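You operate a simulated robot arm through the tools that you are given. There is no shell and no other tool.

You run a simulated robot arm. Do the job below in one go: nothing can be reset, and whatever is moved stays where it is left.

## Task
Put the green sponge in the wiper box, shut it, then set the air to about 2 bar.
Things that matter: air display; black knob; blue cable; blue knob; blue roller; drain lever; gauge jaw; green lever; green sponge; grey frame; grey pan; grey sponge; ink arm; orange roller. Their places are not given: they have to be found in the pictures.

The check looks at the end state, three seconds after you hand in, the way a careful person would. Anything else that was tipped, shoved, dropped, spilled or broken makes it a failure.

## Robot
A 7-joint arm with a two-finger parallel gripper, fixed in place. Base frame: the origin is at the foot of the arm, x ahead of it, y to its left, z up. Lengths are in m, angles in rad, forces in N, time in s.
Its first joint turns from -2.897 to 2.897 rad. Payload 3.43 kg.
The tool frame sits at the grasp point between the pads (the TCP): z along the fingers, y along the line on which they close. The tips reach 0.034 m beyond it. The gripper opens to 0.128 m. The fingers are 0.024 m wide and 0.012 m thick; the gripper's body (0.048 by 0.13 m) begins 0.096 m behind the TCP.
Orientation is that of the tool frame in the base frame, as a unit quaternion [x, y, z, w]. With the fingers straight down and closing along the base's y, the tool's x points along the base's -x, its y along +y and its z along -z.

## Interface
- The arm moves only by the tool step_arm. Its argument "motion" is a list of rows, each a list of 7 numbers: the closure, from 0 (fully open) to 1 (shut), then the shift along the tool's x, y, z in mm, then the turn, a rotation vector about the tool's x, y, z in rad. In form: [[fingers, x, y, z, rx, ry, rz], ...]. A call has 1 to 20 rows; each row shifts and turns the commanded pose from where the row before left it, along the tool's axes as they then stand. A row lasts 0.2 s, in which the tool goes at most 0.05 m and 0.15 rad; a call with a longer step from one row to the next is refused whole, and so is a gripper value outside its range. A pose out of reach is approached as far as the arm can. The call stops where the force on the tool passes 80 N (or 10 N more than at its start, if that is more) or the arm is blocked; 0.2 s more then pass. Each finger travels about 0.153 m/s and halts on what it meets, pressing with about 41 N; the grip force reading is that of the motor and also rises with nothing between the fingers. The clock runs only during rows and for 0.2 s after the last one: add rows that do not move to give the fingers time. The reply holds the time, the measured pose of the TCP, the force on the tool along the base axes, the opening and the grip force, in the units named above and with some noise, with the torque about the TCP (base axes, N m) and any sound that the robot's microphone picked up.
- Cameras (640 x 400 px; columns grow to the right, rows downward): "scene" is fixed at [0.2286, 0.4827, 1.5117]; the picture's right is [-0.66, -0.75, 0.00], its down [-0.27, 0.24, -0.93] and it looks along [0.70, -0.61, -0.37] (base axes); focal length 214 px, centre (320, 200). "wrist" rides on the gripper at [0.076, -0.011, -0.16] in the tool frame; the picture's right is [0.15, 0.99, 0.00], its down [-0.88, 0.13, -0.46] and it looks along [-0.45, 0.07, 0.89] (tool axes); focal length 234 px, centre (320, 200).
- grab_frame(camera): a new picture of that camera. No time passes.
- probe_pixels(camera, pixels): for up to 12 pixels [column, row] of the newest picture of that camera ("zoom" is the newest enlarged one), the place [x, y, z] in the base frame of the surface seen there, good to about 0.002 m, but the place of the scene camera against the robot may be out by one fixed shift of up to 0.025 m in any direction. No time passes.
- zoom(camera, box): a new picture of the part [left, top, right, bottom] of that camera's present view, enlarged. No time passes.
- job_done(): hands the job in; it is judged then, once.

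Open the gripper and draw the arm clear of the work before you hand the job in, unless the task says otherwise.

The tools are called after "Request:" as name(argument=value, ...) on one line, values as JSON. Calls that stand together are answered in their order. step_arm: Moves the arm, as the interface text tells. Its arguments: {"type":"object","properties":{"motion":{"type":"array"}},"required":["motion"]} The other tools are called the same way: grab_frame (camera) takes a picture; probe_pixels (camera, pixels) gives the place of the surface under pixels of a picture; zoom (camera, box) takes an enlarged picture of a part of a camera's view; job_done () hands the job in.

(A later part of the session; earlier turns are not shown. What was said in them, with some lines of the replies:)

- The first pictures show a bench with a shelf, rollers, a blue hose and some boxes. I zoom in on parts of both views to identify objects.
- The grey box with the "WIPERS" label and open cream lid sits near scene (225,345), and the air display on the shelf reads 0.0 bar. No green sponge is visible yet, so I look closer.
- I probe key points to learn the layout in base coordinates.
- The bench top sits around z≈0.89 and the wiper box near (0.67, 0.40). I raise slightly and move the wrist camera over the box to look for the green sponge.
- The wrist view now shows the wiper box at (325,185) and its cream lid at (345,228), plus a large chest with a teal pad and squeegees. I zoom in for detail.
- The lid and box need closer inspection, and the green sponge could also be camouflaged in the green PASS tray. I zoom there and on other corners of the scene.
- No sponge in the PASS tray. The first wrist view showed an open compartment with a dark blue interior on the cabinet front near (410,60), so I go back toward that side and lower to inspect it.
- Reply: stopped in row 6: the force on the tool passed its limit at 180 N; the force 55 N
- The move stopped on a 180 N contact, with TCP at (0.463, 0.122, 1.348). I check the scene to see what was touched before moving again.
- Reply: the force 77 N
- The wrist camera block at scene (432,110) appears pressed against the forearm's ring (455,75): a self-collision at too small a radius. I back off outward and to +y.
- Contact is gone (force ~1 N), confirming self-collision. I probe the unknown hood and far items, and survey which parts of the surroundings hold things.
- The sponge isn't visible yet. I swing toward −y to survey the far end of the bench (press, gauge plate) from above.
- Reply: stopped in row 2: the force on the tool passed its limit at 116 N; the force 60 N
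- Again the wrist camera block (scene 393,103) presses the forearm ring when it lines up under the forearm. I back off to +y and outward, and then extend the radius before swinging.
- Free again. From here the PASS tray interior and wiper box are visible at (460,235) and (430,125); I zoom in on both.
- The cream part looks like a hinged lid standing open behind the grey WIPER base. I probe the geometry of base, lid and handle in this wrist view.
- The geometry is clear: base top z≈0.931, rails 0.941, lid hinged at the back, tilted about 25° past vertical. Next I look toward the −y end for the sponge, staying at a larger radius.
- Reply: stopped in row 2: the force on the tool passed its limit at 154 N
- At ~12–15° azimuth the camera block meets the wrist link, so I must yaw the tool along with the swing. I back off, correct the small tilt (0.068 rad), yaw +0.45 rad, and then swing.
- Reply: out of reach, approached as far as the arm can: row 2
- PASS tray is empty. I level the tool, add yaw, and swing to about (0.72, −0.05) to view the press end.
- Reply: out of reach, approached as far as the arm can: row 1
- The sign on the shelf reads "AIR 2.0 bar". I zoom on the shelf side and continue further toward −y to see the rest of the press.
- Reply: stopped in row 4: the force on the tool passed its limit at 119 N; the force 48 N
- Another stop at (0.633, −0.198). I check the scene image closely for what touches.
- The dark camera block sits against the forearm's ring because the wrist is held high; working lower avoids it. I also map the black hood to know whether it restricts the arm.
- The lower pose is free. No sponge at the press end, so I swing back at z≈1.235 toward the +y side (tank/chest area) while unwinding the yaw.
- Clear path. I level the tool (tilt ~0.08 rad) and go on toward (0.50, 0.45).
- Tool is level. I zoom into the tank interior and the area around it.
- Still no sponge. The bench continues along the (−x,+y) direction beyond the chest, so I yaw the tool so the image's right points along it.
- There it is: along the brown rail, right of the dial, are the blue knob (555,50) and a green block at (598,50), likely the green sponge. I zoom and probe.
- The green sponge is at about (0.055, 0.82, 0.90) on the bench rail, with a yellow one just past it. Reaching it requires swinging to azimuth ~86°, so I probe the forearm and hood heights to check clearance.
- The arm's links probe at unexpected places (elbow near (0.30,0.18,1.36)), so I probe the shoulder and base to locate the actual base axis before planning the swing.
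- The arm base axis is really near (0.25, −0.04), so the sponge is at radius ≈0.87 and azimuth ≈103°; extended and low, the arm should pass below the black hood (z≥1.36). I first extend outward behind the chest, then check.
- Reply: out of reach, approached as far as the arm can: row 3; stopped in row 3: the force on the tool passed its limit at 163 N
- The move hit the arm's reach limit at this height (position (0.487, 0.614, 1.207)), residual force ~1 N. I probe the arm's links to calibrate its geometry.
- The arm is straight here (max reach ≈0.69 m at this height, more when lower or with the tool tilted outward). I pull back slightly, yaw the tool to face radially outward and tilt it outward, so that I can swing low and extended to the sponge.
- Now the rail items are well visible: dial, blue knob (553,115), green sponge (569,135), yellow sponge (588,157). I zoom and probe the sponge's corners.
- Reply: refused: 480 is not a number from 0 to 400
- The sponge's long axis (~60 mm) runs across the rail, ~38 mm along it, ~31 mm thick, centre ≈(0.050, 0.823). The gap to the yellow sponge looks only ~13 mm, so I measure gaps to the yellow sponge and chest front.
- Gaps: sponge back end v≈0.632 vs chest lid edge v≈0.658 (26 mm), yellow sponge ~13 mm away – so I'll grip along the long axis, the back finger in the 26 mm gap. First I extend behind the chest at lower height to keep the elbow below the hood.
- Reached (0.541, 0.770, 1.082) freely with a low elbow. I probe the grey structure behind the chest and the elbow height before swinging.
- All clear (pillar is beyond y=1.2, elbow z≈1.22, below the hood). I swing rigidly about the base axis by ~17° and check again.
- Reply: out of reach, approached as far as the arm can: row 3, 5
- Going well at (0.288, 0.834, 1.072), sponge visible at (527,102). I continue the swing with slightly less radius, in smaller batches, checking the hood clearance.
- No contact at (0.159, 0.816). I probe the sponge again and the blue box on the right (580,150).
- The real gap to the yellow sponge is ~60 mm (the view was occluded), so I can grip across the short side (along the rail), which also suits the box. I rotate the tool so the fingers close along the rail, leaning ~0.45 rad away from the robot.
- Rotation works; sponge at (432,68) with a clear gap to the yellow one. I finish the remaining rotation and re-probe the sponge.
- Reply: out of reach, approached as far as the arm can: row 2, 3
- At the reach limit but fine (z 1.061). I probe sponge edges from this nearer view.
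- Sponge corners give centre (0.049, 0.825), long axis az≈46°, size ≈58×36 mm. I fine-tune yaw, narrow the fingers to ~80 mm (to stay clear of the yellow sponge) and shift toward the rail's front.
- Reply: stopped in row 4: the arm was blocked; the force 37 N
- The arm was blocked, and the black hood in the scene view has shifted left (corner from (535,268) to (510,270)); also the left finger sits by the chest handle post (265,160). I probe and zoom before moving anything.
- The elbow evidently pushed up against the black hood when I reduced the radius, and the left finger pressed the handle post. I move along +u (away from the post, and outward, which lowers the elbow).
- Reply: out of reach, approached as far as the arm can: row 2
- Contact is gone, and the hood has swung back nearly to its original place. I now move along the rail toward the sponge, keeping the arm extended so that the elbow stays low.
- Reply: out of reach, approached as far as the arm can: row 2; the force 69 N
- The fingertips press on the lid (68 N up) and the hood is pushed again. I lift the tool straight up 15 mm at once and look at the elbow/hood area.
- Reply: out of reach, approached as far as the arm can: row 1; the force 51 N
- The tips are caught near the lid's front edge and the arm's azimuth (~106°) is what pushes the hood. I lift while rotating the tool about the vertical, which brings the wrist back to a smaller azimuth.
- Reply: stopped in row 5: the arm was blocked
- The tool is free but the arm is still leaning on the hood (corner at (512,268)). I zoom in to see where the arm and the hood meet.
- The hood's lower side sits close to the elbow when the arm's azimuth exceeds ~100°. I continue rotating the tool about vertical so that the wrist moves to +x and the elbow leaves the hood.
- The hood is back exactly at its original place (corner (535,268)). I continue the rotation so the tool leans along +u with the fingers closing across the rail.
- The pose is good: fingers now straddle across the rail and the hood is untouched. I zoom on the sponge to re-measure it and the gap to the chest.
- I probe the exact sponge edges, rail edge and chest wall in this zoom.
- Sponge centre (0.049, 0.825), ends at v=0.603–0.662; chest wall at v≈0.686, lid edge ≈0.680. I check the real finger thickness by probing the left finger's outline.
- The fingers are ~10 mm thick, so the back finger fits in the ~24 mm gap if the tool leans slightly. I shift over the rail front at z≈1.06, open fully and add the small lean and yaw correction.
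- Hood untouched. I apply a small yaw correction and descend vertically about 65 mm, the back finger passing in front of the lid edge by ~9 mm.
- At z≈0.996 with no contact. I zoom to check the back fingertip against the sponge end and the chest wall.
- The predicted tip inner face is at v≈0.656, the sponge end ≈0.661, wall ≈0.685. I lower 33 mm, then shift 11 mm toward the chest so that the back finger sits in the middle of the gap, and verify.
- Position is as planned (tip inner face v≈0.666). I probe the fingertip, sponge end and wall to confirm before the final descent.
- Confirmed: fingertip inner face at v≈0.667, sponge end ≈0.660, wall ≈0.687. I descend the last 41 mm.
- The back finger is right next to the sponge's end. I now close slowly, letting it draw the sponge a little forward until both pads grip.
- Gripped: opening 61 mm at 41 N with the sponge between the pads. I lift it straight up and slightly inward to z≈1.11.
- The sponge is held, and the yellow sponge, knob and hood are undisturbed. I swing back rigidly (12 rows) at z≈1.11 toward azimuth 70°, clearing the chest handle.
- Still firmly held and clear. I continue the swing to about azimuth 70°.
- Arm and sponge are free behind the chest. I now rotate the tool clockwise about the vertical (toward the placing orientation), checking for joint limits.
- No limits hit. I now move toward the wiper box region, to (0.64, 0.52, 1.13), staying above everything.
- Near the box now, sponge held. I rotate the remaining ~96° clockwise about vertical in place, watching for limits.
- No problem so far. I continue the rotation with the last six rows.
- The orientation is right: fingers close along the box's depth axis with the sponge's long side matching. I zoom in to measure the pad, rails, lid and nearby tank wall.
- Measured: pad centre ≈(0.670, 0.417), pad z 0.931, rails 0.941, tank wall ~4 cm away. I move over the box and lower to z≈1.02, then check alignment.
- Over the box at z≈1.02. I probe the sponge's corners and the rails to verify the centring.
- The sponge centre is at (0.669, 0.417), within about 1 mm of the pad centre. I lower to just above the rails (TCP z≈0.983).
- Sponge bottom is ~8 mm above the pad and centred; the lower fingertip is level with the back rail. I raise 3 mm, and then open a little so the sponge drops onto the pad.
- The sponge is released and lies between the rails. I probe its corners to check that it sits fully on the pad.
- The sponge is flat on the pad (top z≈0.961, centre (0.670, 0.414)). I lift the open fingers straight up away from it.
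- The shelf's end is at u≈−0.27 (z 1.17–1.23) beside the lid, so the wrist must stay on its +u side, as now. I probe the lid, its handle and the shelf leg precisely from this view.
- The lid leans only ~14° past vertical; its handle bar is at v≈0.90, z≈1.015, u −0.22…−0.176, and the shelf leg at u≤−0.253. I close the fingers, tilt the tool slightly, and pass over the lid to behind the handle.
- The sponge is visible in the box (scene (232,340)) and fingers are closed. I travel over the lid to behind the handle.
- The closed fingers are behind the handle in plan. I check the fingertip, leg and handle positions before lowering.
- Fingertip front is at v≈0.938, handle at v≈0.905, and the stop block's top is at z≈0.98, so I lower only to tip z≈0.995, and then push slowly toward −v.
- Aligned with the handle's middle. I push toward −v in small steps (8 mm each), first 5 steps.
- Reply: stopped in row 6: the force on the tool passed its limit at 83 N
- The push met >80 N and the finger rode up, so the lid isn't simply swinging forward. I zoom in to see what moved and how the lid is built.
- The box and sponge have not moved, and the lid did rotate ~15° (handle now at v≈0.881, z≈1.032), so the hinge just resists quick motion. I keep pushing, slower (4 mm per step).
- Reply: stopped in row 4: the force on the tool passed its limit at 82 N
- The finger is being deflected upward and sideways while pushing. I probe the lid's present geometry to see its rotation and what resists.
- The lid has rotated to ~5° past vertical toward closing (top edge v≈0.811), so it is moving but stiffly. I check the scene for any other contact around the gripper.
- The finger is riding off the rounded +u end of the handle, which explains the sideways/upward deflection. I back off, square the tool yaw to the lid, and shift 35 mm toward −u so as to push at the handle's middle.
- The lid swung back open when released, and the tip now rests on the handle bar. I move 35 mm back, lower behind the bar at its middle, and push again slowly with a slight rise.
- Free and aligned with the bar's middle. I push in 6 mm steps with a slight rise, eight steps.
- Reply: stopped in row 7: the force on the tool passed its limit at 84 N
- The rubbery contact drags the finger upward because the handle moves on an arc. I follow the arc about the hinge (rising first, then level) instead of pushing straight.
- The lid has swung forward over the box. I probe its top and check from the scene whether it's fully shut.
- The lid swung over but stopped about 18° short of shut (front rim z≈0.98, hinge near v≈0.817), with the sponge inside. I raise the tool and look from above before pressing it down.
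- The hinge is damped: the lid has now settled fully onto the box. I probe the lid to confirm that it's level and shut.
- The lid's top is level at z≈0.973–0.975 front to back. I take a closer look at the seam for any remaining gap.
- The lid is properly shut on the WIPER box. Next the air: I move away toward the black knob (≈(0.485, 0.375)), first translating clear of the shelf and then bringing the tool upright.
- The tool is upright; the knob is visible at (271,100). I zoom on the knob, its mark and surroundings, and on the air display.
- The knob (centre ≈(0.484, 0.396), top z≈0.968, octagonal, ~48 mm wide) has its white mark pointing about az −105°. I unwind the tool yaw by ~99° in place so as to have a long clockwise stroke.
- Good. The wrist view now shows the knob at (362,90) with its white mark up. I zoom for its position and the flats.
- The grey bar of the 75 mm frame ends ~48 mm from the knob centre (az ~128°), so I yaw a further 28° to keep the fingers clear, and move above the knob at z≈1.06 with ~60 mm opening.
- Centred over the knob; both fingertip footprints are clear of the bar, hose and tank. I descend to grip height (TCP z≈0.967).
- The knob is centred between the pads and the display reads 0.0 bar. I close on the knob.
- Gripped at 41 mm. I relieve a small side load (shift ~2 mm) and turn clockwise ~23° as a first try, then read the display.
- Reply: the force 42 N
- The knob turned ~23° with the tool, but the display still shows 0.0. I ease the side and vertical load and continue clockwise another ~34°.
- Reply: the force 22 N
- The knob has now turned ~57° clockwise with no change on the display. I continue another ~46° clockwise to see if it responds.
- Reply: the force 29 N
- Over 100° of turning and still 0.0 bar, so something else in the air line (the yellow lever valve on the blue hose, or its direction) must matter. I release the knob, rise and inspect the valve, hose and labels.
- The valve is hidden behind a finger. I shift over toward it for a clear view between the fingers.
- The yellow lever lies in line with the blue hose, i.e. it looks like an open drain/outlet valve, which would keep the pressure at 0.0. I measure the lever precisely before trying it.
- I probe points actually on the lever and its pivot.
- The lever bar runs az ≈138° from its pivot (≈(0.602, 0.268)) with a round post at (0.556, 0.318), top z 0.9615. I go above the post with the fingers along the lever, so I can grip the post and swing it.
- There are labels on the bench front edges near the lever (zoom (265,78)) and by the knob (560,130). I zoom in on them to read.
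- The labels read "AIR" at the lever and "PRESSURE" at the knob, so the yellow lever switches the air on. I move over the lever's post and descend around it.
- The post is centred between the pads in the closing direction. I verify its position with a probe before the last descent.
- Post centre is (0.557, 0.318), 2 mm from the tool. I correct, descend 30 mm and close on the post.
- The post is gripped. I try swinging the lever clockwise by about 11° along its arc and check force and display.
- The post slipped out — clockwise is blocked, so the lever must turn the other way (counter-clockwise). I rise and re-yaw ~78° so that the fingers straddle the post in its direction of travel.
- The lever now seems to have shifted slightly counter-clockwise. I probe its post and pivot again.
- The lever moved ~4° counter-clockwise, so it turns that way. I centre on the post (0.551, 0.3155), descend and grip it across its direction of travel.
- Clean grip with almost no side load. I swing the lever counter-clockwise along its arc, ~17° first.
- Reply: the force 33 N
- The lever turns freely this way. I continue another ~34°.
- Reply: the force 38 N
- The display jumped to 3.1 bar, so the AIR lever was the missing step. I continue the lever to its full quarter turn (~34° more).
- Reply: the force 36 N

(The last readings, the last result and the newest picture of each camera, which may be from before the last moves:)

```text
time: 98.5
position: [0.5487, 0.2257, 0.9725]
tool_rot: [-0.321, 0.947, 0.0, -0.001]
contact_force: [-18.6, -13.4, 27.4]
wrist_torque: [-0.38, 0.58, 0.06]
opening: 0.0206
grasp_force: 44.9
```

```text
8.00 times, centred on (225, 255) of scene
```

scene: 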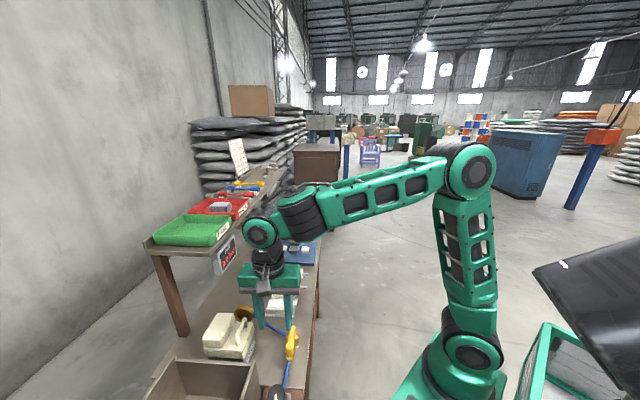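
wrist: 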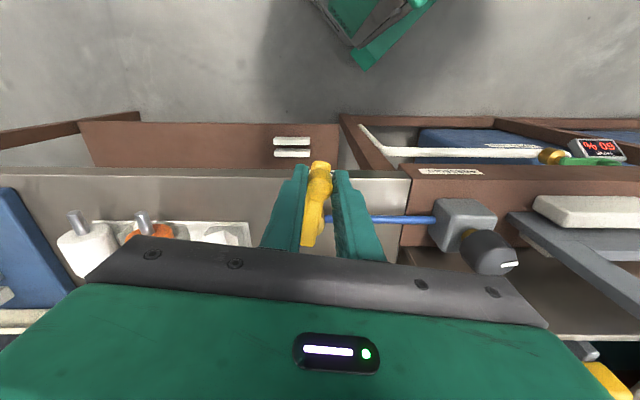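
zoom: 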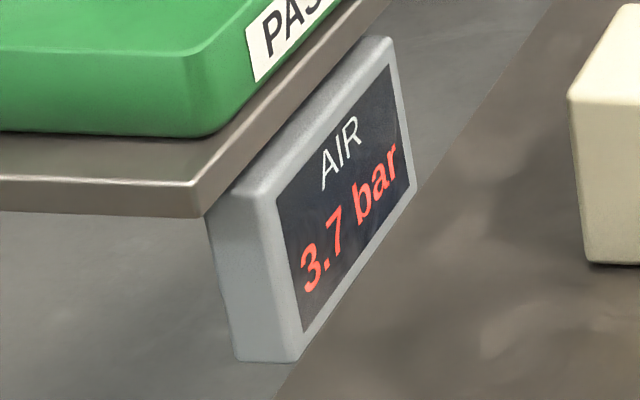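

Display 3.7 bar and rising/settling. I finish the last ~9° of the lever's travel gently, and wait a second to let the reading settle.

Request:
step_arm(motion=[[0.9, -0.4, -5.4, 0, 0, 0, -0.08], [0.9, -0.4, -5.4, 0, 0, 0, -0.08], [0.9, 0, 0, 0, 0, 0, 0], [0.9, 0, 0, 0, 0, 0, 0], [0.9, 0, 0, 0, 0, 0, 0], [0.9, 0, 0, 0, 0, 0, 0], [0.9, 0, 0, 0, 0, 0, 0]])

Request:
grab_frame(camera="wrist")

Request:
zoom(camera="scene", box=[200, 230, 250, 280])

```text
time: 100.1
position: [0.5549, 0.218, 0.971]
tool_rot: [-0.394, 0.919, 0.0, -0.001]
contact_force: [-16.7, -16.7, 24.1]
wrist_torque: [-0.21, 0.68, -0.05]
opening: 0.0211
grasp_force: 45.6
```

```text
taken
```

wrist: 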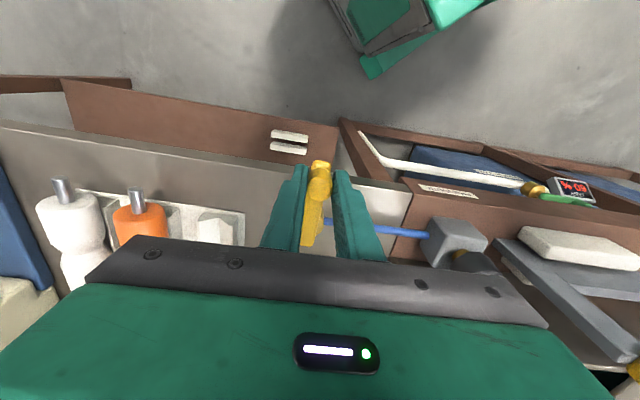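

```text
8.00 times, centred on (225, 255) of scene
```

zoom: 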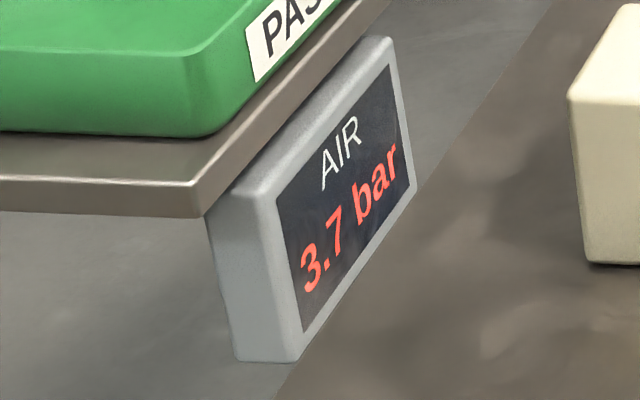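

3.7 bar is steady with the lever fully over. I release the lever, rise, and return above the pressure knob with a yaw suited to turning counter-clockwise.

Request:
step_arm(motion=[[0.7, 0, 0, 0, 0, 0, 0], [0.55, 0, 0, 0, 0, 0, 0], [0.52, 0, 0, -30, 0, 0, 0], [0.52, 0, 0, -30, 0, 0, 0], [0.52, 0, 0, -30, 0, 0, 0], [0.52, 0, 0, 0, 0, 0, 0.14], [0.52, 0, 0, 0, 0, 0, 0.14], [0.52, 0, 0, 0, 0, 0, 0.14], [0.52, 0, 0, 0, 0, 0, 0.14], [0.52, 0, 0, 0, 0, 0, 0.14], [0.52, 0, 0, 0, 0, 0, 0.14], [0.52, 0, 0, 0, 0, 0, 0.14], [0.52, 0, 0, 0, 0, 0, 0]])

Request:
grab_frame(camera="wrist")

Request:
grab_frame(camera="scene")

```text
time: 102.9
position: [0.5563, 0.2181, 1.062]
tool_rot: [0.087, 0.996, 0.0, -0.001]
contact_force: [-0.8, -0.4, -0.6]
wrist_torque: [-0.02, -0.02, -0.03]
opening: 0.0614
grasp_force: 0.1
```

```text
taken
```

wrist: 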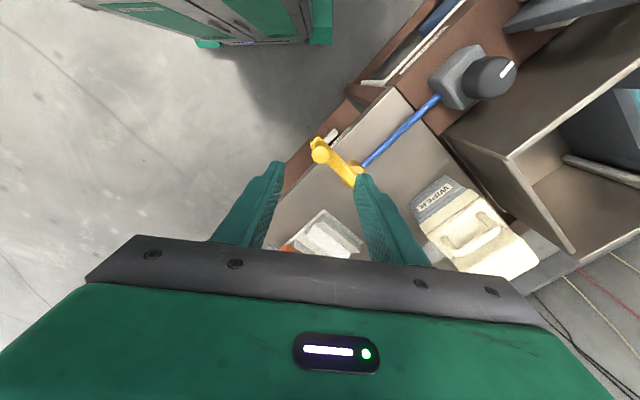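

```text
taken
```

scene: 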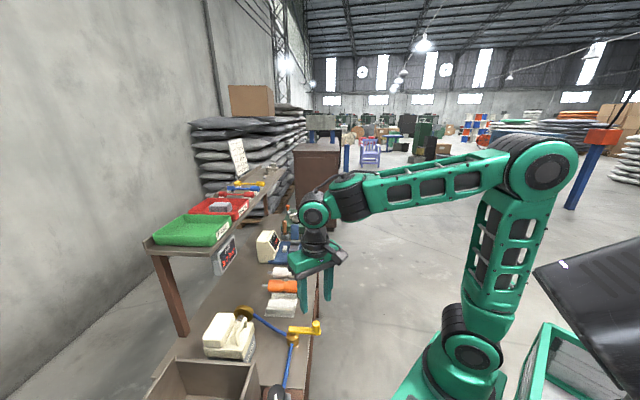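

The lever now stands across the hose. I move back over the pressure knob.

Request:
step_arm(motion=[[0.52, 25.4, 39, 0, 0, 0, 0], [0.52, 25.4, 39, 0, 0, 0, 0], [0.52, 25.4, 39, 0, 0, 0, 0], [0.52, 25.4, 39, 0, 0, 0, 0], [0.52, 0, 0, 0, 0, 0, 0]])

Request:
grab_frame(camera="wrist")

Request:
zoom(camera="wrist", box=[220, 60, 420, 220])

Request:
zoom(camera="scene", box=[200, 230, 250, 280])

```text
time: 104.1
position: [0.4796, 0.3934, 1.0635]
tool_rot: [0.086, 0.996, 0.0, -0.001]
contact_force: [-0.1, 0.5, 0.3]
wrist_torque: [0.01, -0.01, 0.02]
opening: 0.0612
grasp_force: 0.2
```

```text
taken
```

wrist: 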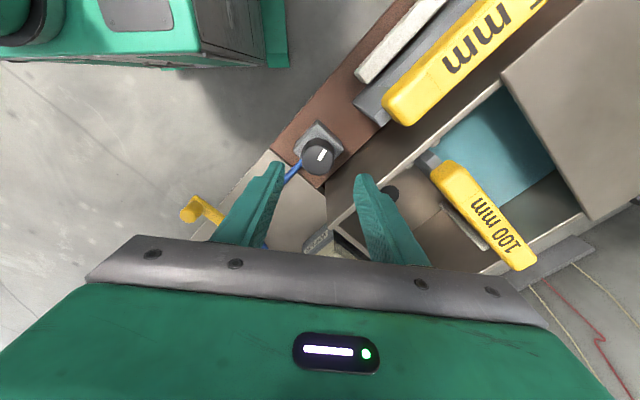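

```text
2.50 times, centred on (320, 140) of wrist
```

zoom: 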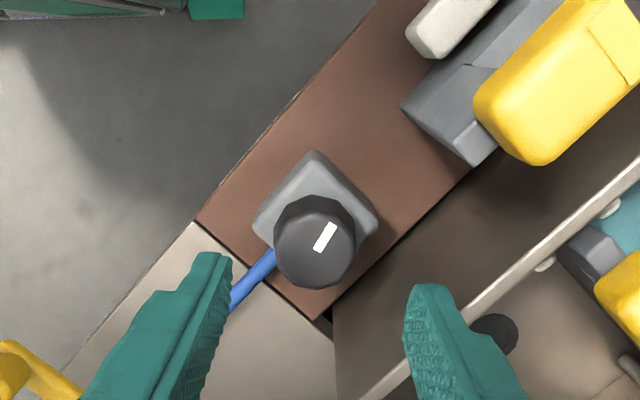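

```text
8.00 times, centred on (225, 255) of scene
```

zoom: 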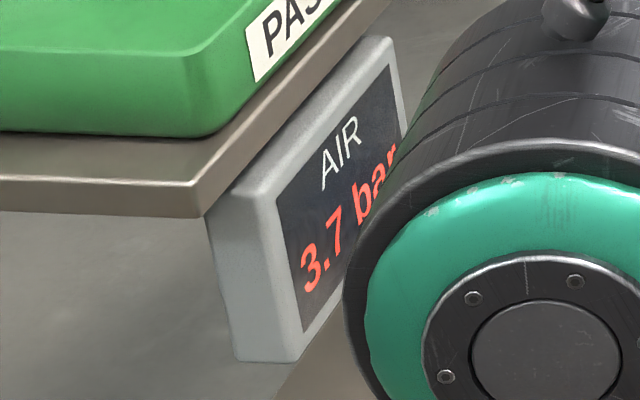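

Centred within ~2 mm. I descend to grip height and close on the knob.

Request:
step_arm(motion=[[0.52, -1.5, -1.8, 31, 0, 0, 0], [0.52, 0, 0, 31, 0, 0, 0], [0.52, 0, 0, 31, 0, 0, 0], [0.6, 0, 0, 0, 0, 0, 0], [0.68, 0, 0, 0, 0, 0, 0], [0.8, 0, 0, 0, 0, 0, 0], [0.8, 0, 0, 0, 0, 0, 0]])

Request:
grab_frame(camera="wrist")

Request:
zoom(camera="wrist", box=[220, 100, 420, 240])

Request:
zoom(camera="scene", box=[200, 230, 250, 280])

```text
time: 105.7
position: [0.4826, 0.3904, 0.9705]
tool_rot: [0.085, 0.996, -0.001, -0.001]
contact_force: [3.6, 19.7, -7.4]
wrist_torque: [0.91, -0.35, 0.04]
opening: 0.0411
grasp_force: 45.2
```

```text
taken
```

wrist: 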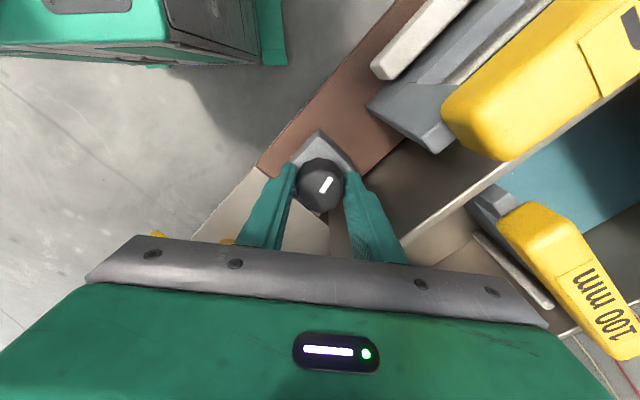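

```text
2.86 times, centred on (320, 170) of wrist
```

zoom: 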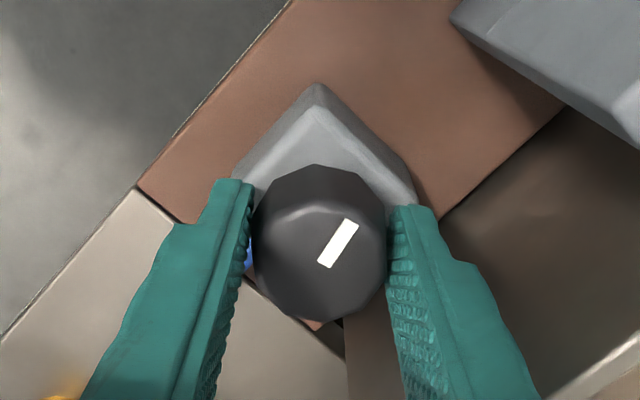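

```text
8.00 times, centred on (225, 255) of scene
```

zoom: 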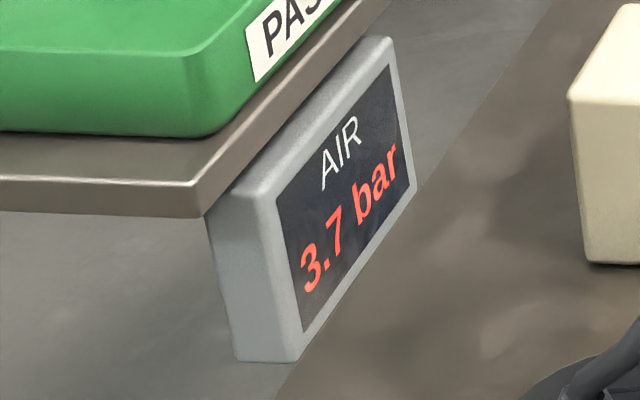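

Gripped at 3.7 bar. I ease the load and turn counter-clockwise ~17°, wait, and read the display.

Request:
step_arm(motion=[[0.8, 0, 2, 0, 0, 0, 0], [0.8, 0, 0, 0, 0, 0, -0.1], [0.8, 0, 0, 0, 0, 0, -0.1], [0.8, 0, 0, 0, 0, 0, -0.1], [0.8, 0, 0, 0, 0, 0, 0], [0.8, 0, 0, 0, 0, 0, 0], [0.8, 0, 0, 0, 0, 0, 0], [0.8, 0, 0, 0, 0, 0, 0]])

Request:
zoom(camera="scene", box=[200, 230, 250, 280])

Request:
zoom(camera="wrist", box=[220, 100, 420, 240])

```text
time: 107.5
position: [0.482, 0.3904, 0.9696]
tool_rot: [-0.066, 0.998, 0.0, -0.001]
contact_force: [-7.4, 4.6, 36.5]
wrist_torque: [0.23, 0.15, 0.02]
opening: 0.0411
grasp_force: 44.9
```

```text
8.00 times, centred on (225, 255) of scene
```

zoom: 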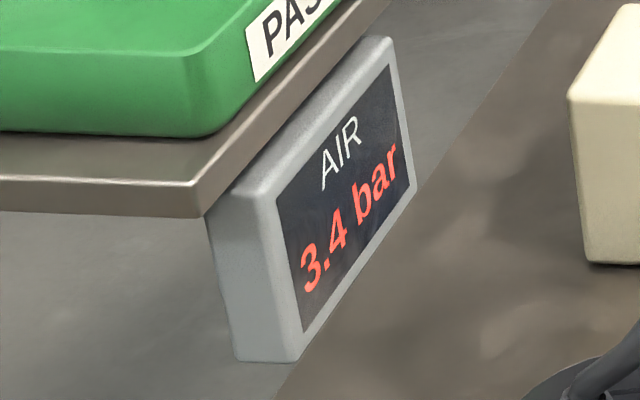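

```text
2.86 times, centred on (320, 170) of wrist
```

zoom: 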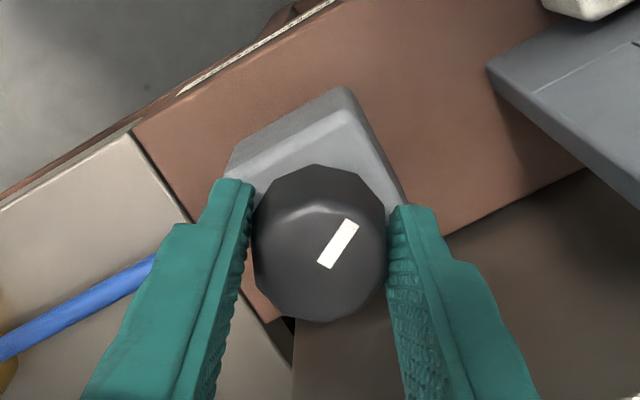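

3.4 bar after 0.3 rad: about 1 bar per radian, decreasing counter-clockwise. I turn 0.9 rad more and read again.

Request:
step_arm(motion=[[0.8, 0, 0, -1.5, 0, 0, 0], [0.8, 0, 0, 0, 0, 0, -0.1], [0.8, 0, 0, 0, 0, 0, -0.1], [0.8, 0, 0, 0, 0, 0, -0.1], [0.8, 0, 0, 0, 0, 0, -0.1], [0.8, 0, 0, 0, 0, 0, -0.1], [0.8, 0, 0, 0, 0, 0, -0.1], [0.8, 0, 0, 0, 0, 0, -0.1], [0.8, 0, 0, 0, 0, 0, -0.1], [0.8, 0, 0, 0, 0, 0, -0.1], [0.8, 0, 0, 0, 0, 0, 0], [0.8, 0, 0, 0, 0, 0, 0], [0.8, 0, 0, 0, 0, 0, 0], [0.8, 0, 0, 0, 0, 0, 0]])

Request:
zoom(camera="scene", box=[200, 230, 250, 280])

Request:
grab_frame(camera="wrist")

Request:
zoom(camera="wrist", box=[220, 100, 420, 240])

```text
time: 110.5
position: [0.4835, 0.39, 0.9704]
tool_rot: [-0.492, 0.87, 0.0, -0.002]
contact_force: [-22.5, 4.5, 4.0]
wrist_torque: [0.14, 0.62, 0.0]
opening: 0.0411
grasp_force: 45.0
```

```text
8.00 times, centred on (225, 255) of scene
```

zoom: 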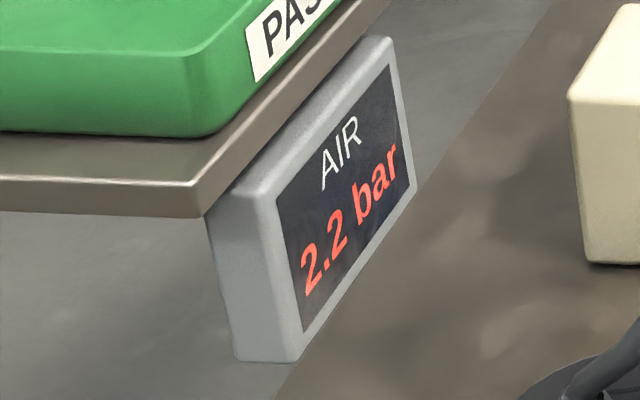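

```text
taken
```

wrist: 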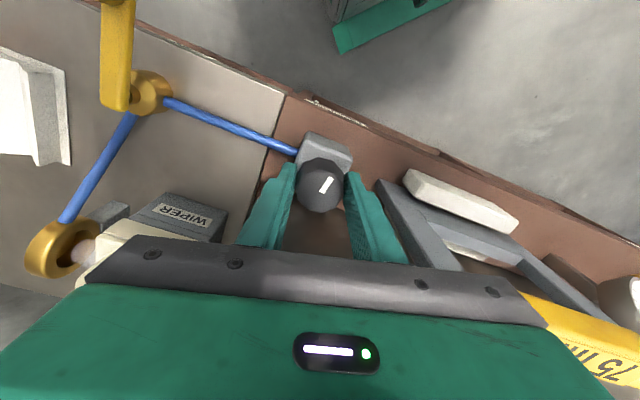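

```text
2.86 times, centred on (320, 170) of wrist
```

zoom: 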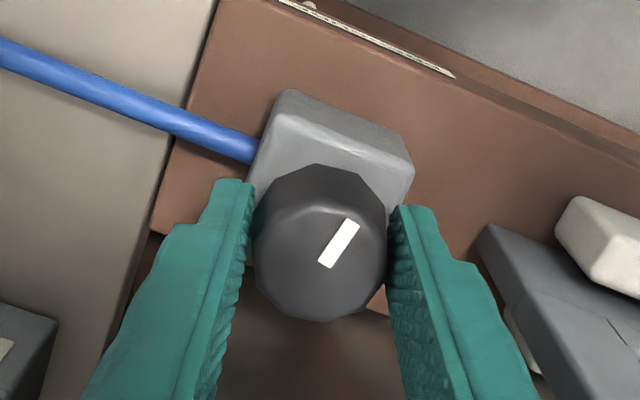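

2.2 bar (~1.3 bar per radian). I turn a further 0.15 rad counter-clockwise and wait.

Request:
step_arm(motion=[[0.8, 0, 0, 0, 0, 0, -0.075], [0.8, 0, 0, 0, 0, 0, -0.075], [0.8, 0, 0, 0, 0, 0, 0], [0.8, 0, 0, 0, 0, 0, 0], [0.8, 0, 0, 0, 0, 0, 0], [0.8, 0, 0, 0, 0, 0, 0], [0.8, 0, 0, 0, 0, 0, 0], [0.8, 0, 0, 0, 0, 0, 0]])

Request:
zoom(camera="scene", box=[200, 230, 250, 280])

```text
time: 112.3
position: [0.4823, 0.3903, 0.9701]
tool_rot: [-0.556, 0.831, -0.001, -0.002]
contact_force: [-24.5, 5.8, -4.4]
wrist_torque: [0.23, 0.64, 0.02]
opening: 0.041
grasp_force: 44.7
```

```text
8.00 times, centred on (225, 255) of scene
```

zoom: 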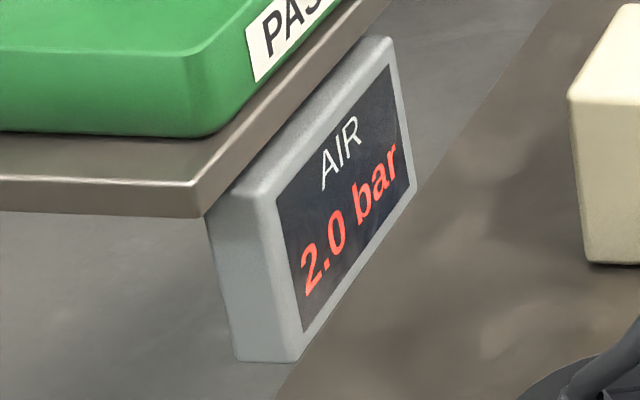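

The display reads 2.0 bar. I relieve the side load, open the fingers gently and recheck the reading.

Request:
step_arm(motion=[[0.8, 0, 2.2, 0, 0, 0, 0], [0.7, 0, 0, 0, 0, 0, 0], [0.64, 0, 0, 0, 0, 0, 0], [0.58, 0, 0, 0, 0, 0, 0], [0.54, 0, 0, 0, 0, 0, 0], [0.54, 0, 0, 0, 0, 0, 0], [0.54, 0, 0, 0, 0, 0, 0]])

Request:
zoom(camera="scene", box=[200, 230, 250, 280])

Request:
zoom(camera="wrist", box=[220, 100, 420, 240])

```text
time: 113.9
position: [0.4823, 0.3913, 0.9712]
tool_rot: [-0.556, 0.831, 0.0, -0.002]
contact_force: [-0.2, 0.1, -0.3]
wrist_torque: [0.03, -0.01, -0.01]
opening: 0.0589
grasp_force: 0.1
```

```text
8.00 times, centred on (225, 255) of scene
```

zoom: 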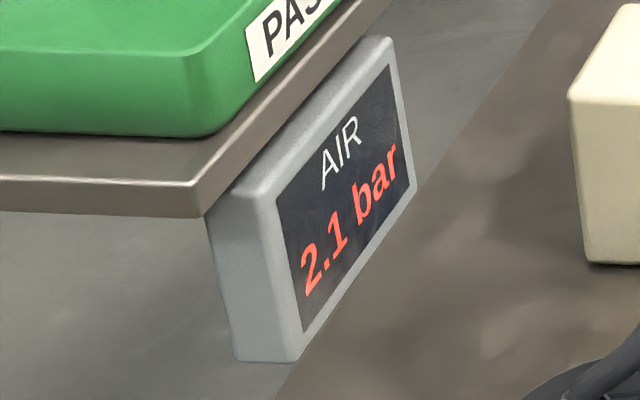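

```text
2.86 times, centred on (320, 170) of wrist
```

zoom: 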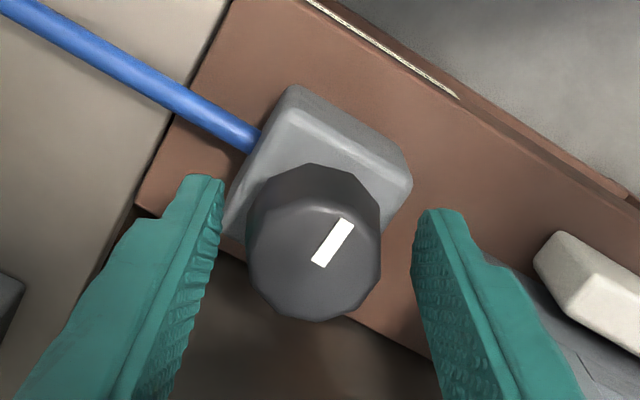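

After release it reads 2.1 bar. I re-grip and nudge a little further counter-clockwise so that it settles on 2.0.

Request:
step_arm(motion=[[0.64, 0, 0, 0, 0, 0, 0], [0.7, 0, 0, 0, 0, 0, 0], [0.8, 0, 0, 0, 0, 0, 0], [0.8, 0, 0, 0, 0, 0, -0.05], [0.8, 0, 0, 0, 0, 0, -0.05], [0.8, 0, 0, 0, 0, 0, 0], [0.8, 0, 0, 0, 0, 0, 0], [0.8, 0, 0, 0, 0, 0, 0], [0.8, 0, 0, 0, 0, 0, 0]])

Request:
zoom(camera="scene", box=[200, 230, 250, 280])

```text
time: 115.9
position: [0.4826, 0.3909, 0.9709]
tool_rot: [-0.596, 0.803, 0.001, -0.001]
contact_force: [14.7, -10.5, 7.9]
wrist_torque: [-0.46, -0.44, -0.01]
opening: 0.041
grasp_force: 45.1
```

```text
8.00 times, centred on (225, 255) of scene
```

zoom: 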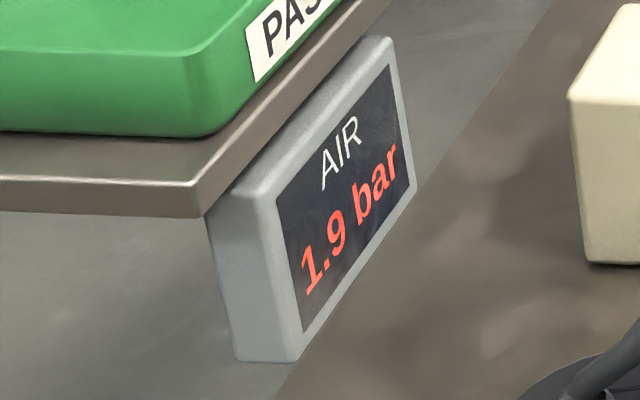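

It reads 1.9 while held. I relieve the load and release again.

Request:
step_arm(motion=[[0.8, 0.5, -1.5, 0, 0, 0, 0], [0.7, 0, 0, 0, 0, 0, 0], [0.64, 0, 0, 0, 0, 0, 0], [0.58, 0, 0, 0, 0, 0, 0], [0.54, 0, 0, 0, 0, 0, 0], [0.54, 0, 0, 0, 0, 0, 0], [0.54, 0, 0, 0, 0, 0, 0], [0.54, 0, 0, 0, 0, 0, 0]])

Request:
zoom(camera="scene", box=[200, 230, 250, 280])

```text
time: 117.7
position: [0.4833, 0.3897, 0.9697]
tool_rot: [-0.597, 0.802, 0.0, -0.001]
contact_force: [-1.1, 0.4, 0.7]
wrist_torque: [0.04, 0.04, 0.02]
opening: 0.0589
grasp_force: 0.0
```

```text
8.00 times, centred on (225, 255) of scene
```

zoom: 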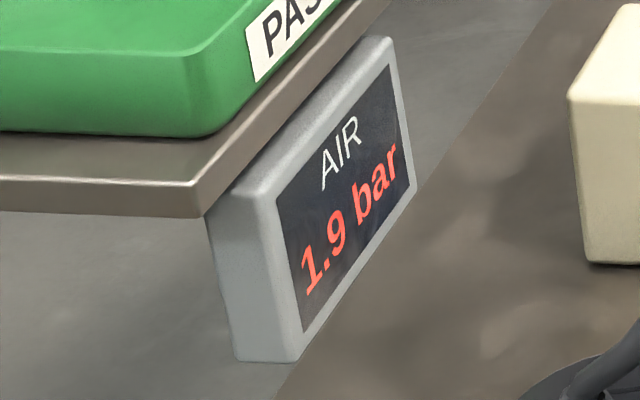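

1.9 bar; I make one more small correction clockwise (~0.08 rad).

Request:
step_arm(motion=[[0.64, 0, 0, 0, 0, 0, 0], [0.7, 0, 0, 0, 0, 0, 0], [0.8, 0, 0, 0, 0, 0, 0], [0.8, 0, 0, 0, 0, 0, 0.04], [0.8, 0, 0, 0, 0, 0, 0.04], [0.8, 0, 0, 0, 0, 0, 0], [0.8, 0, 0, 0, 0, 0, 0], [0.8, 0, 0, 0, 0, 0, 0], [0.8, 0, 0, 0, 0, 0, 0]])

Request:
zoom(camera="scene", box=[200, 230, 250, 280])

```text
time: 119.7
position: [0.4826, 0.391, 0.971]
tool_rot: [-0.565, 0.825, 0.0, -0.001]
contact_force: [-5.2, 3.2, -22.2]
wrist_torque: [0.15, 0.15, 0.02]
opening: 0.0408
grasp_force: 44.9
```

```text
8.00 times, centred on (225, 255) of scene
```

zoom: 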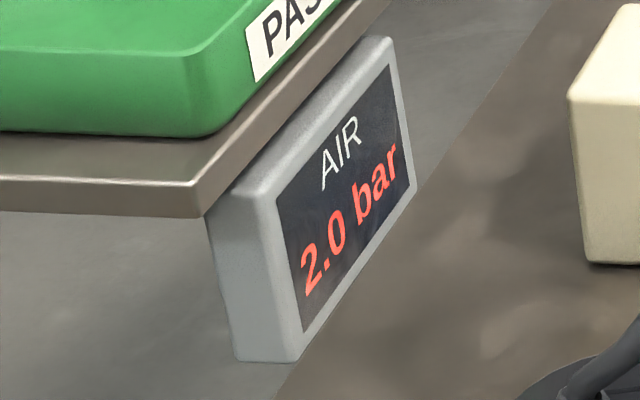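

2.0 bar with little side load. I release gently and check that it stays.

Request:
step_arm(motion=[[0.7, 0, 0, 0, 0, 0, 0], [0.66, 0, 0, 0, 0, 0, 0], [0.62, 0, 0, 0, 0, 0, 0], [0.58, 0, 0, 0, 0, 0, 0], [0.54, 0, 0, 0, 0, 0, 0], [0.54, 0, 0, 0, 0, 0, 0], [0.54, 0, 0, 0, 0, 0, 0], [0.54, 0, 0, 0, 0, 0, 0]])

Request:
zoom(camera="scene", box=[200, 230, 250, 280])

Request:
zoom(camera="wrist", box=[220, 100, 420, 240])

```text
time: 121.5
position: [0.4842, 0.391, 0.9713]
tool_rot: [-0.565, 0.825, 0.0, -0.001]
contact_force: [0.7, 0.0, 0.5]
wrist_torque: [0.01, -0.02, 0.05]
opening: 0.0586
grasp_force: 0.0
```

```text
8.00 times, centred on (225, 255) of scene
```

zoom: 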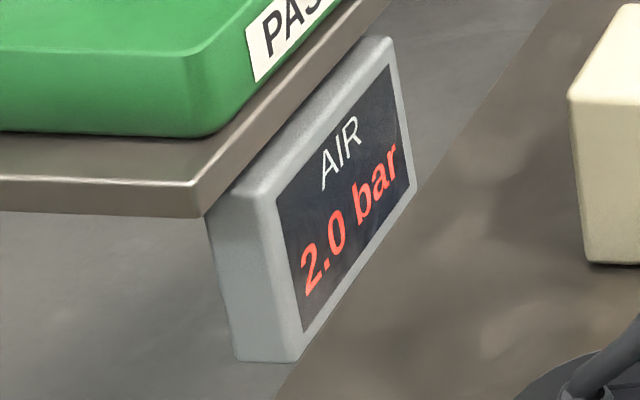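

```text
2.86 times, centred on (320, 170) of wrist
```

zoom: 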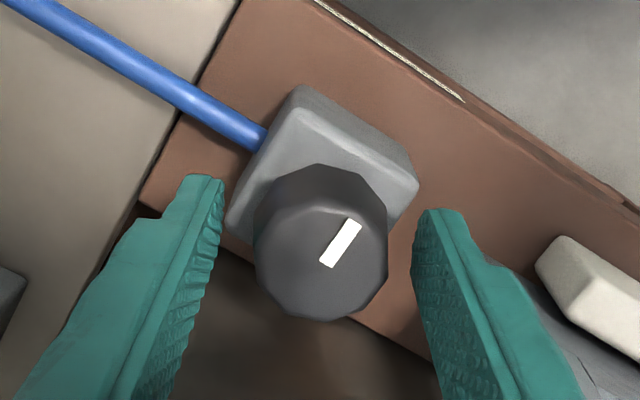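

2.0 bar holds. I lift straight off the knob, unwind the yaw, and then take pictures for a final check.

Request:
step_arm(motion=[[0.5, 0, 0, -20, 0, 0, 0], [0.5, 0, 0, -35, 0, 0, 0], [0.5, 0, 0, -35, 0, 0, 0], [0.5, 0, 0, -35, 0, 0, 0], [0.4, 0, 0, 0, 0, 0, 0.14], [0.3, 0, 0, 0, 0, 0, 0.14], [0.2, 0, 0, 0, 0, 0, 0.14], [0.1, 0, 0, 0, 0, 0, 0.14], [0, 0, 0, 0, 0, 0, 0.14], [0, 0, 0, 0, 0, 0, 0.14], [0, 0, 0, 0, 0, 0, 0.14], [0, 0, 0, 0, 0, 0, 0.14], [0, 0, 0, 0, 0, 0, 0]])

Request:
grab_frame(camera="wrist")

Request:
grab_frame(camera="scene")

```text
time: 124.3
position: [0.4833, 0.3892, 1.0967]
tool_rot: [-0.038, 0.999, -0.002, -0.002]
contact_force: [-0.5, 0.0, -0.7]
wrist_torque: [0.0, -0.03, -0.02]
opening: 0.1281
grasp_force: 0.0
```

```text
taken
```

wrist: 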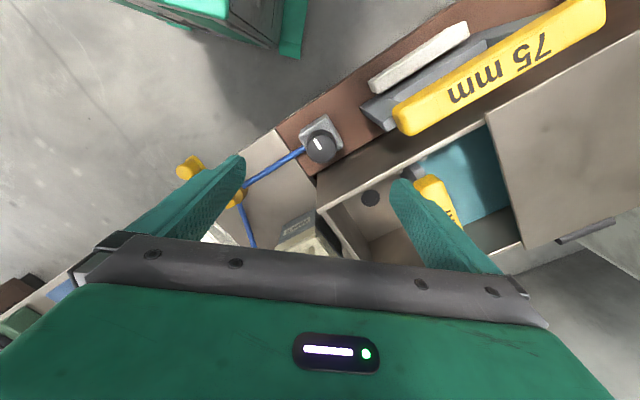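

```text
taken
```

scene: 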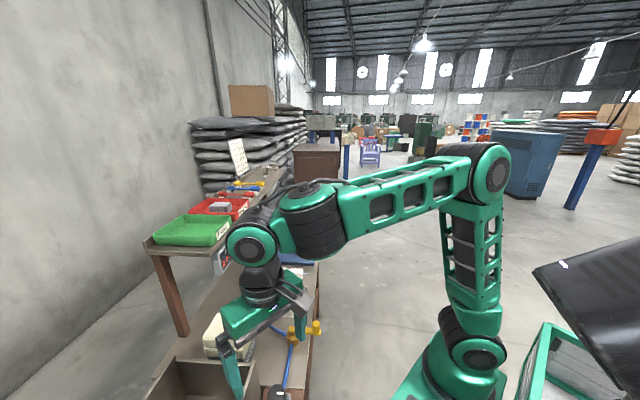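

Everything nearby looks in place. I rise to the same viewpoint as an early picture (t=15.9) to compare the chest lids and surroundings.

Request:
step_arm(motion=[[0, 0, 0, -45, 0, 0, 0], [0, 0, 0, -45, 0, 0, 0], [0, 0, 0, -46, 0, 0, 0], [0, -30.1, 26.4, 0, 0, 0, 0], [0, 0, 0, 0, 0, 0, 0.14], [0, 0, 0, 0, 0, 0, 0.14], [0, 0, 0, 0, 0, 0, 0]])

Request:
grab_frame(camera="wrist")

Request:
zoom(camera="wrist", box=[300, 30, 500, 220])

Request:
grab_frame(camera="scene")

```text
time: 125.9
position: [0.514, 0.4184, 1.232]
tool_rot: [0.1, 0.995, -0.001, -0.003]
contact_force: [0.1, 0.1, 0.7]
wrist_torque: [0.02, 0.0, 0.01]
opening: 0.1281
grasp_force: 0.0
```

```text
taken
```

wrist: 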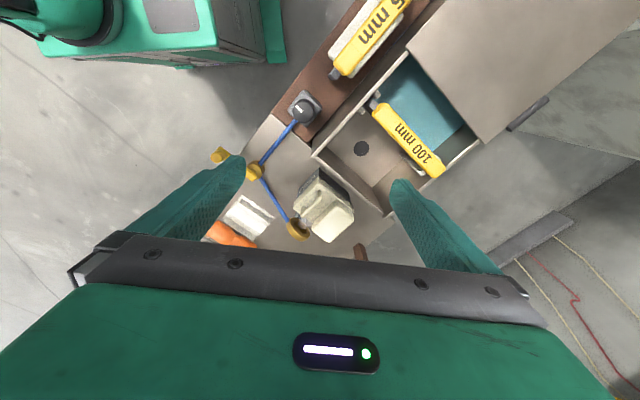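

```text
2.11 times, centred on (400, 125) of wrist
```

zoom: 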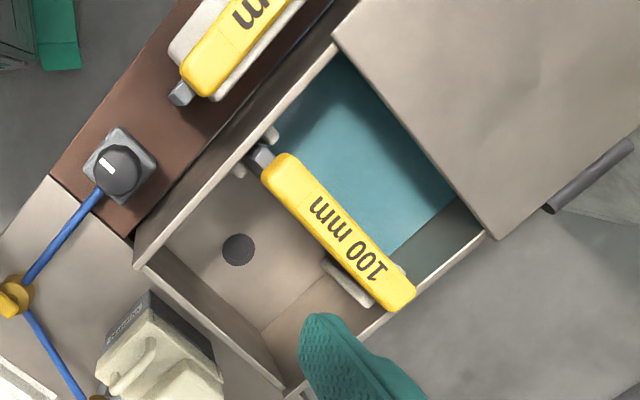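

```text
taken
```

scene: 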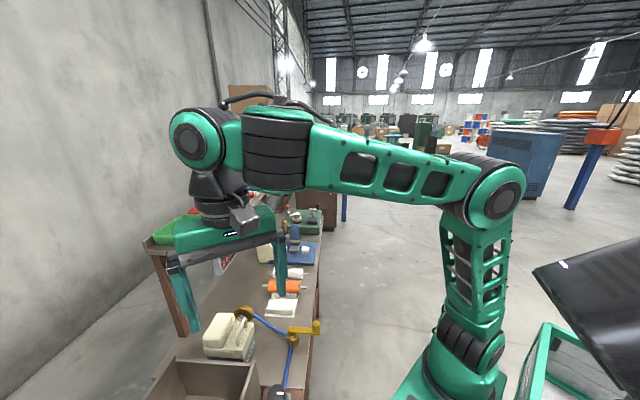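

Lids, frames and handles match the early view exactly, and the hood is at its original spot. I park the arm near its start pose and take a last look at the display and box.

Request:
step_arm(motion=[[0, -13.1, -39.2, -5, 0, 0, 0], [0, -13.1, -39.2, -5, 0, 0, 0], [0, -13.1, -39.2, -5, 0, 0, 0], [0, -13.1, -39.2, -5, 0, 0, 0], [0, -13.1, -39.2, -5, 0, 0, 0], [0, -13.1, -30, -5, 0, 0, 0], [0, 0, 0, 0, 0, 0, 0]])

Request:
grab_frame(camera="scene")

Request:
zoom(camera="scene", box=[190, 220, 330, 400])

Request:
zoom(camera="scene", box=[195, 225, 265, 365])

Request:
grab_frame(camera="wrist")

```text
time: 126.9
position: [0.5202, 0.274, 1.2614]
tool_rot: [0.1, 0.995, 0.0, 0.003]
contact_force: [1.1, -0.1, -0.8]
wrist_torque: [-0.01, 0.23, 0.0]
opening: 0.128
grasp_force: 0.1
stopped in row 4: the arm was blocked; the commanded pose is now the measured one
```

```text
taken
```

scene: 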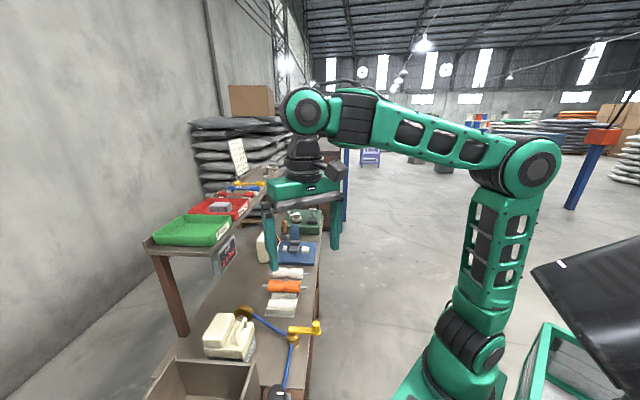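

```text
2.22 times, centred on (260, 310) of scene
```

zoom: 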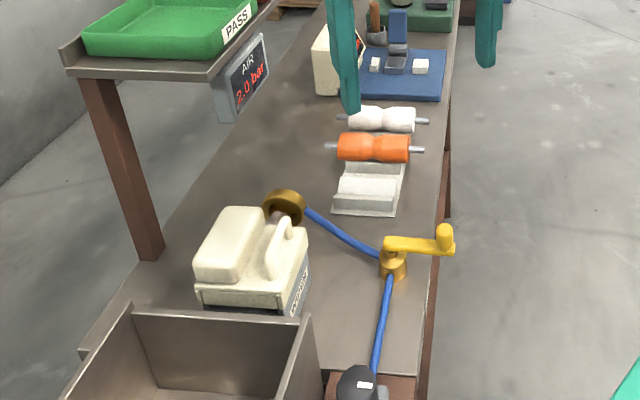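

```text
2.86 times, centred on (230, 295) of scene
```

zoom: 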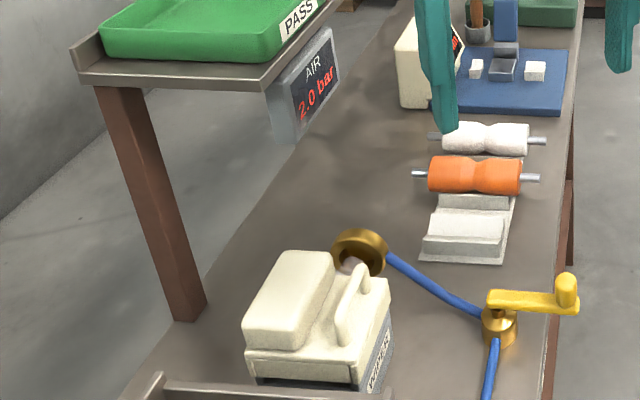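

```text
taken
```

wrist: 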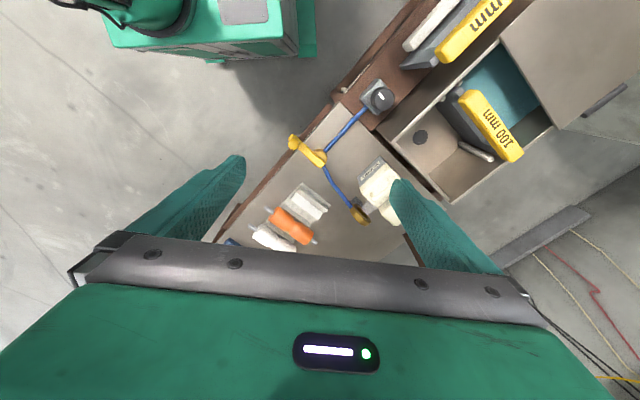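

The wiper box is shut, the display shows 2.0 bar; the park move stopped slightly early with no force on the tool. I back off a little from that, and look closer at the nozzle ring and hood.

Request:
step_arm(motion=[[0, 8, 25, 0, 0, 0, 0], [0, 0, 0, 0, 0, 0, 0], [0, 0, 0, 0, 0, 0, 0]])

Request:
zoom(camera="scene", box=[195, 295, 275, 365])

Request:
zoom(camera="scene", box=[420, 120, 640, 330])

Request:
zoom(camera="scene", box=[200, 230, 250, 280])

Request:
grab_frame(camera="scene")

```text
time: 127.7
position: [0.5174, 0.2987, 1.264]
tool_rot: [0.1, 0.995, 0.002, 0.002]
contact_force: [-0.3, 0.0, 0.9]
wrist_torque: [0.01, -0.03, -0.01]
opening: 0.1282
grasp_force: 0.1
```

```text
5.71 times, centred on (235, 330) of scene
```

zoom: 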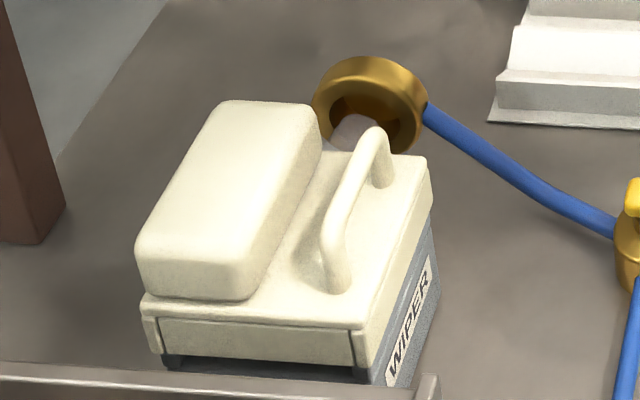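

```text
1.90 times, centred on (530, 225) of scene
```

zoom: 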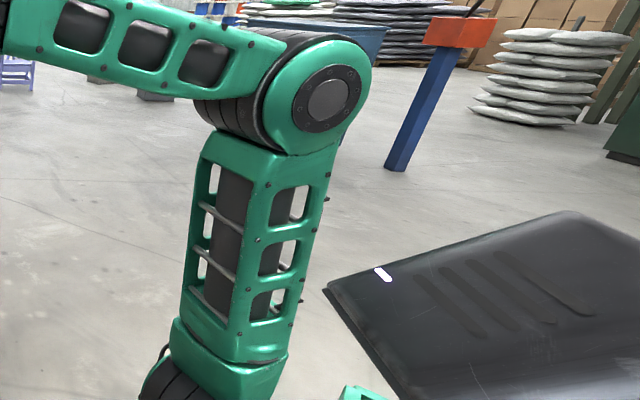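

```text
8.00 times, centred on (225, 255) of scene
```

zoom: 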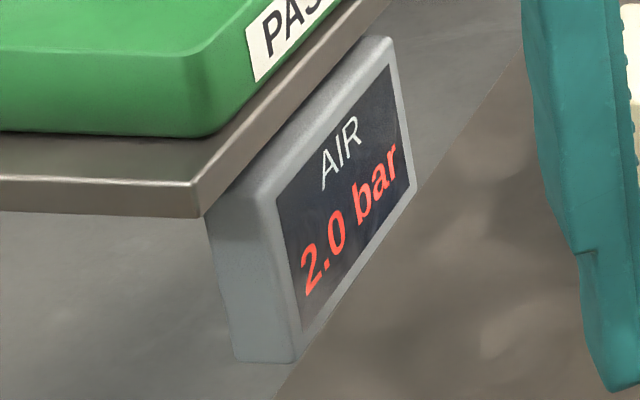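

```text
taken
```

scene: 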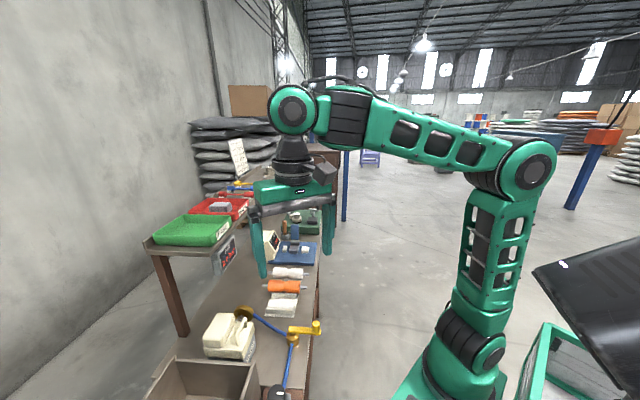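

There is now a pale plunger extending from the brass ring (air is on). I check from the wrist that it doesn't touch the box.

Request:
grab_frame(camera="wrist")

Request:
zoom(camera="wrist", box=[320, 140, 420, 240])

Request:
probe_pixels(camera="scene", pixels=[[240, 318], [220, 330], [210, 345], [245, 345], [538, 270], [562, 264], [292, 328], [316, 326], [248, 312], [232, 350], [225, 325], [205, 350]])

```text
taken
```

wrist: 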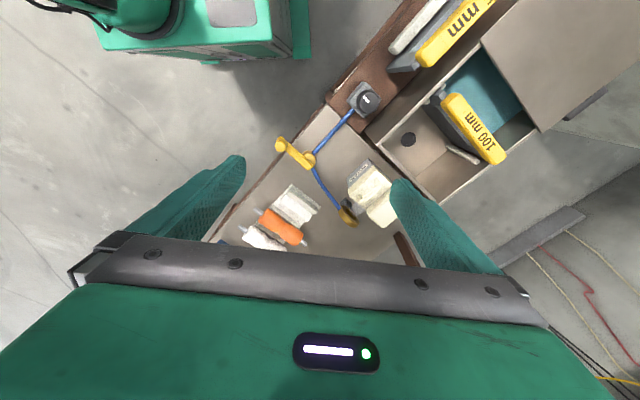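

```text
4.00 times, centred on (370, 190) of wrist
```

zoom: 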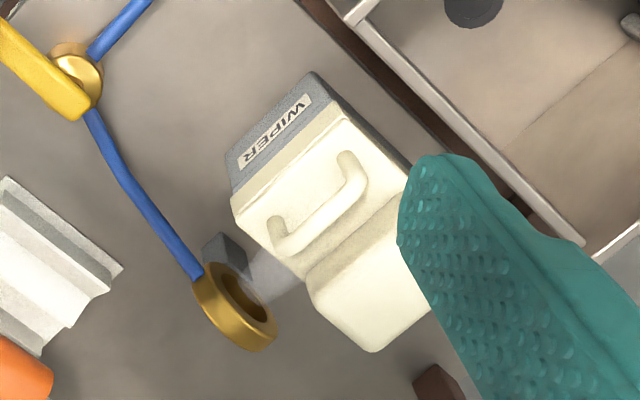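

```text
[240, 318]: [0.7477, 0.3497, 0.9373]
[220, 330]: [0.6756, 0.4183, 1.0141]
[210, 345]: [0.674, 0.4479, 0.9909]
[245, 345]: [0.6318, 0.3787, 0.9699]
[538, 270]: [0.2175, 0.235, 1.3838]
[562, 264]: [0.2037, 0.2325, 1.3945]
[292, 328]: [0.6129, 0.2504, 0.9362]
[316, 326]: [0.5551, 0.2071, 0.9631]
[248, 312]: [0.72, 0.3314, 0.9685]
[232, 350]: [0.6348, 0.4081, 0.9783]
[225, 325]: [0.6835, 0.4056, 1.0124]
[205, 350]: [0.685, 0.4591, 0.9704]
```

The pale shape is just the visible air jet, and nothing has shifted: the hood corner is at its original position, the box is shut with the sponge inside, and the display is steady at 2.0 bar. The gripper is open and clear, so I hand in.

Request:
job_done()

```text
The job is handed in.
```

The green sponge is in the wiper box, the lid is shut, and the air display held at 2.0 bar. I've handed the job in, but the check's verdict isn't back yet.

- **Sponge:** it came off the brown rail in front of the tank. It lay flat between the box's rails before the lid went down.
- **Lid:** I pushed it over by its handle and it settled under its own weight. Its top measured level.
- **Air:** the display stayed at 0.0 bar however far I turned the black "PRESSURE" knob, because the yellow lever labelled "AIR" was off. I turned that lever a quarter turn, set the knob until it read 2.0 bar, and left the lever on. The nozzle now blows a jet toward the shut wiper box.

**Contacts along the way:**
- The wrist touched the arm itself a few times while I was looking around.
- The elbow pushed the black hood aside more than once; it swung back, and its corner now measures where it started.
- A finger pressed against a tank lid handle and the lid's front edge. I compared the lid's tank end with an early picture and saw no shift, but only spot-checked the other end.

The yellow sponge and the blue knob beside where the green sponge lay still looked in place after the grasp.

The last parking move stopped early because the arm was blocked, with no force on the tool. I backed off and left the arm open and clear above the bench.
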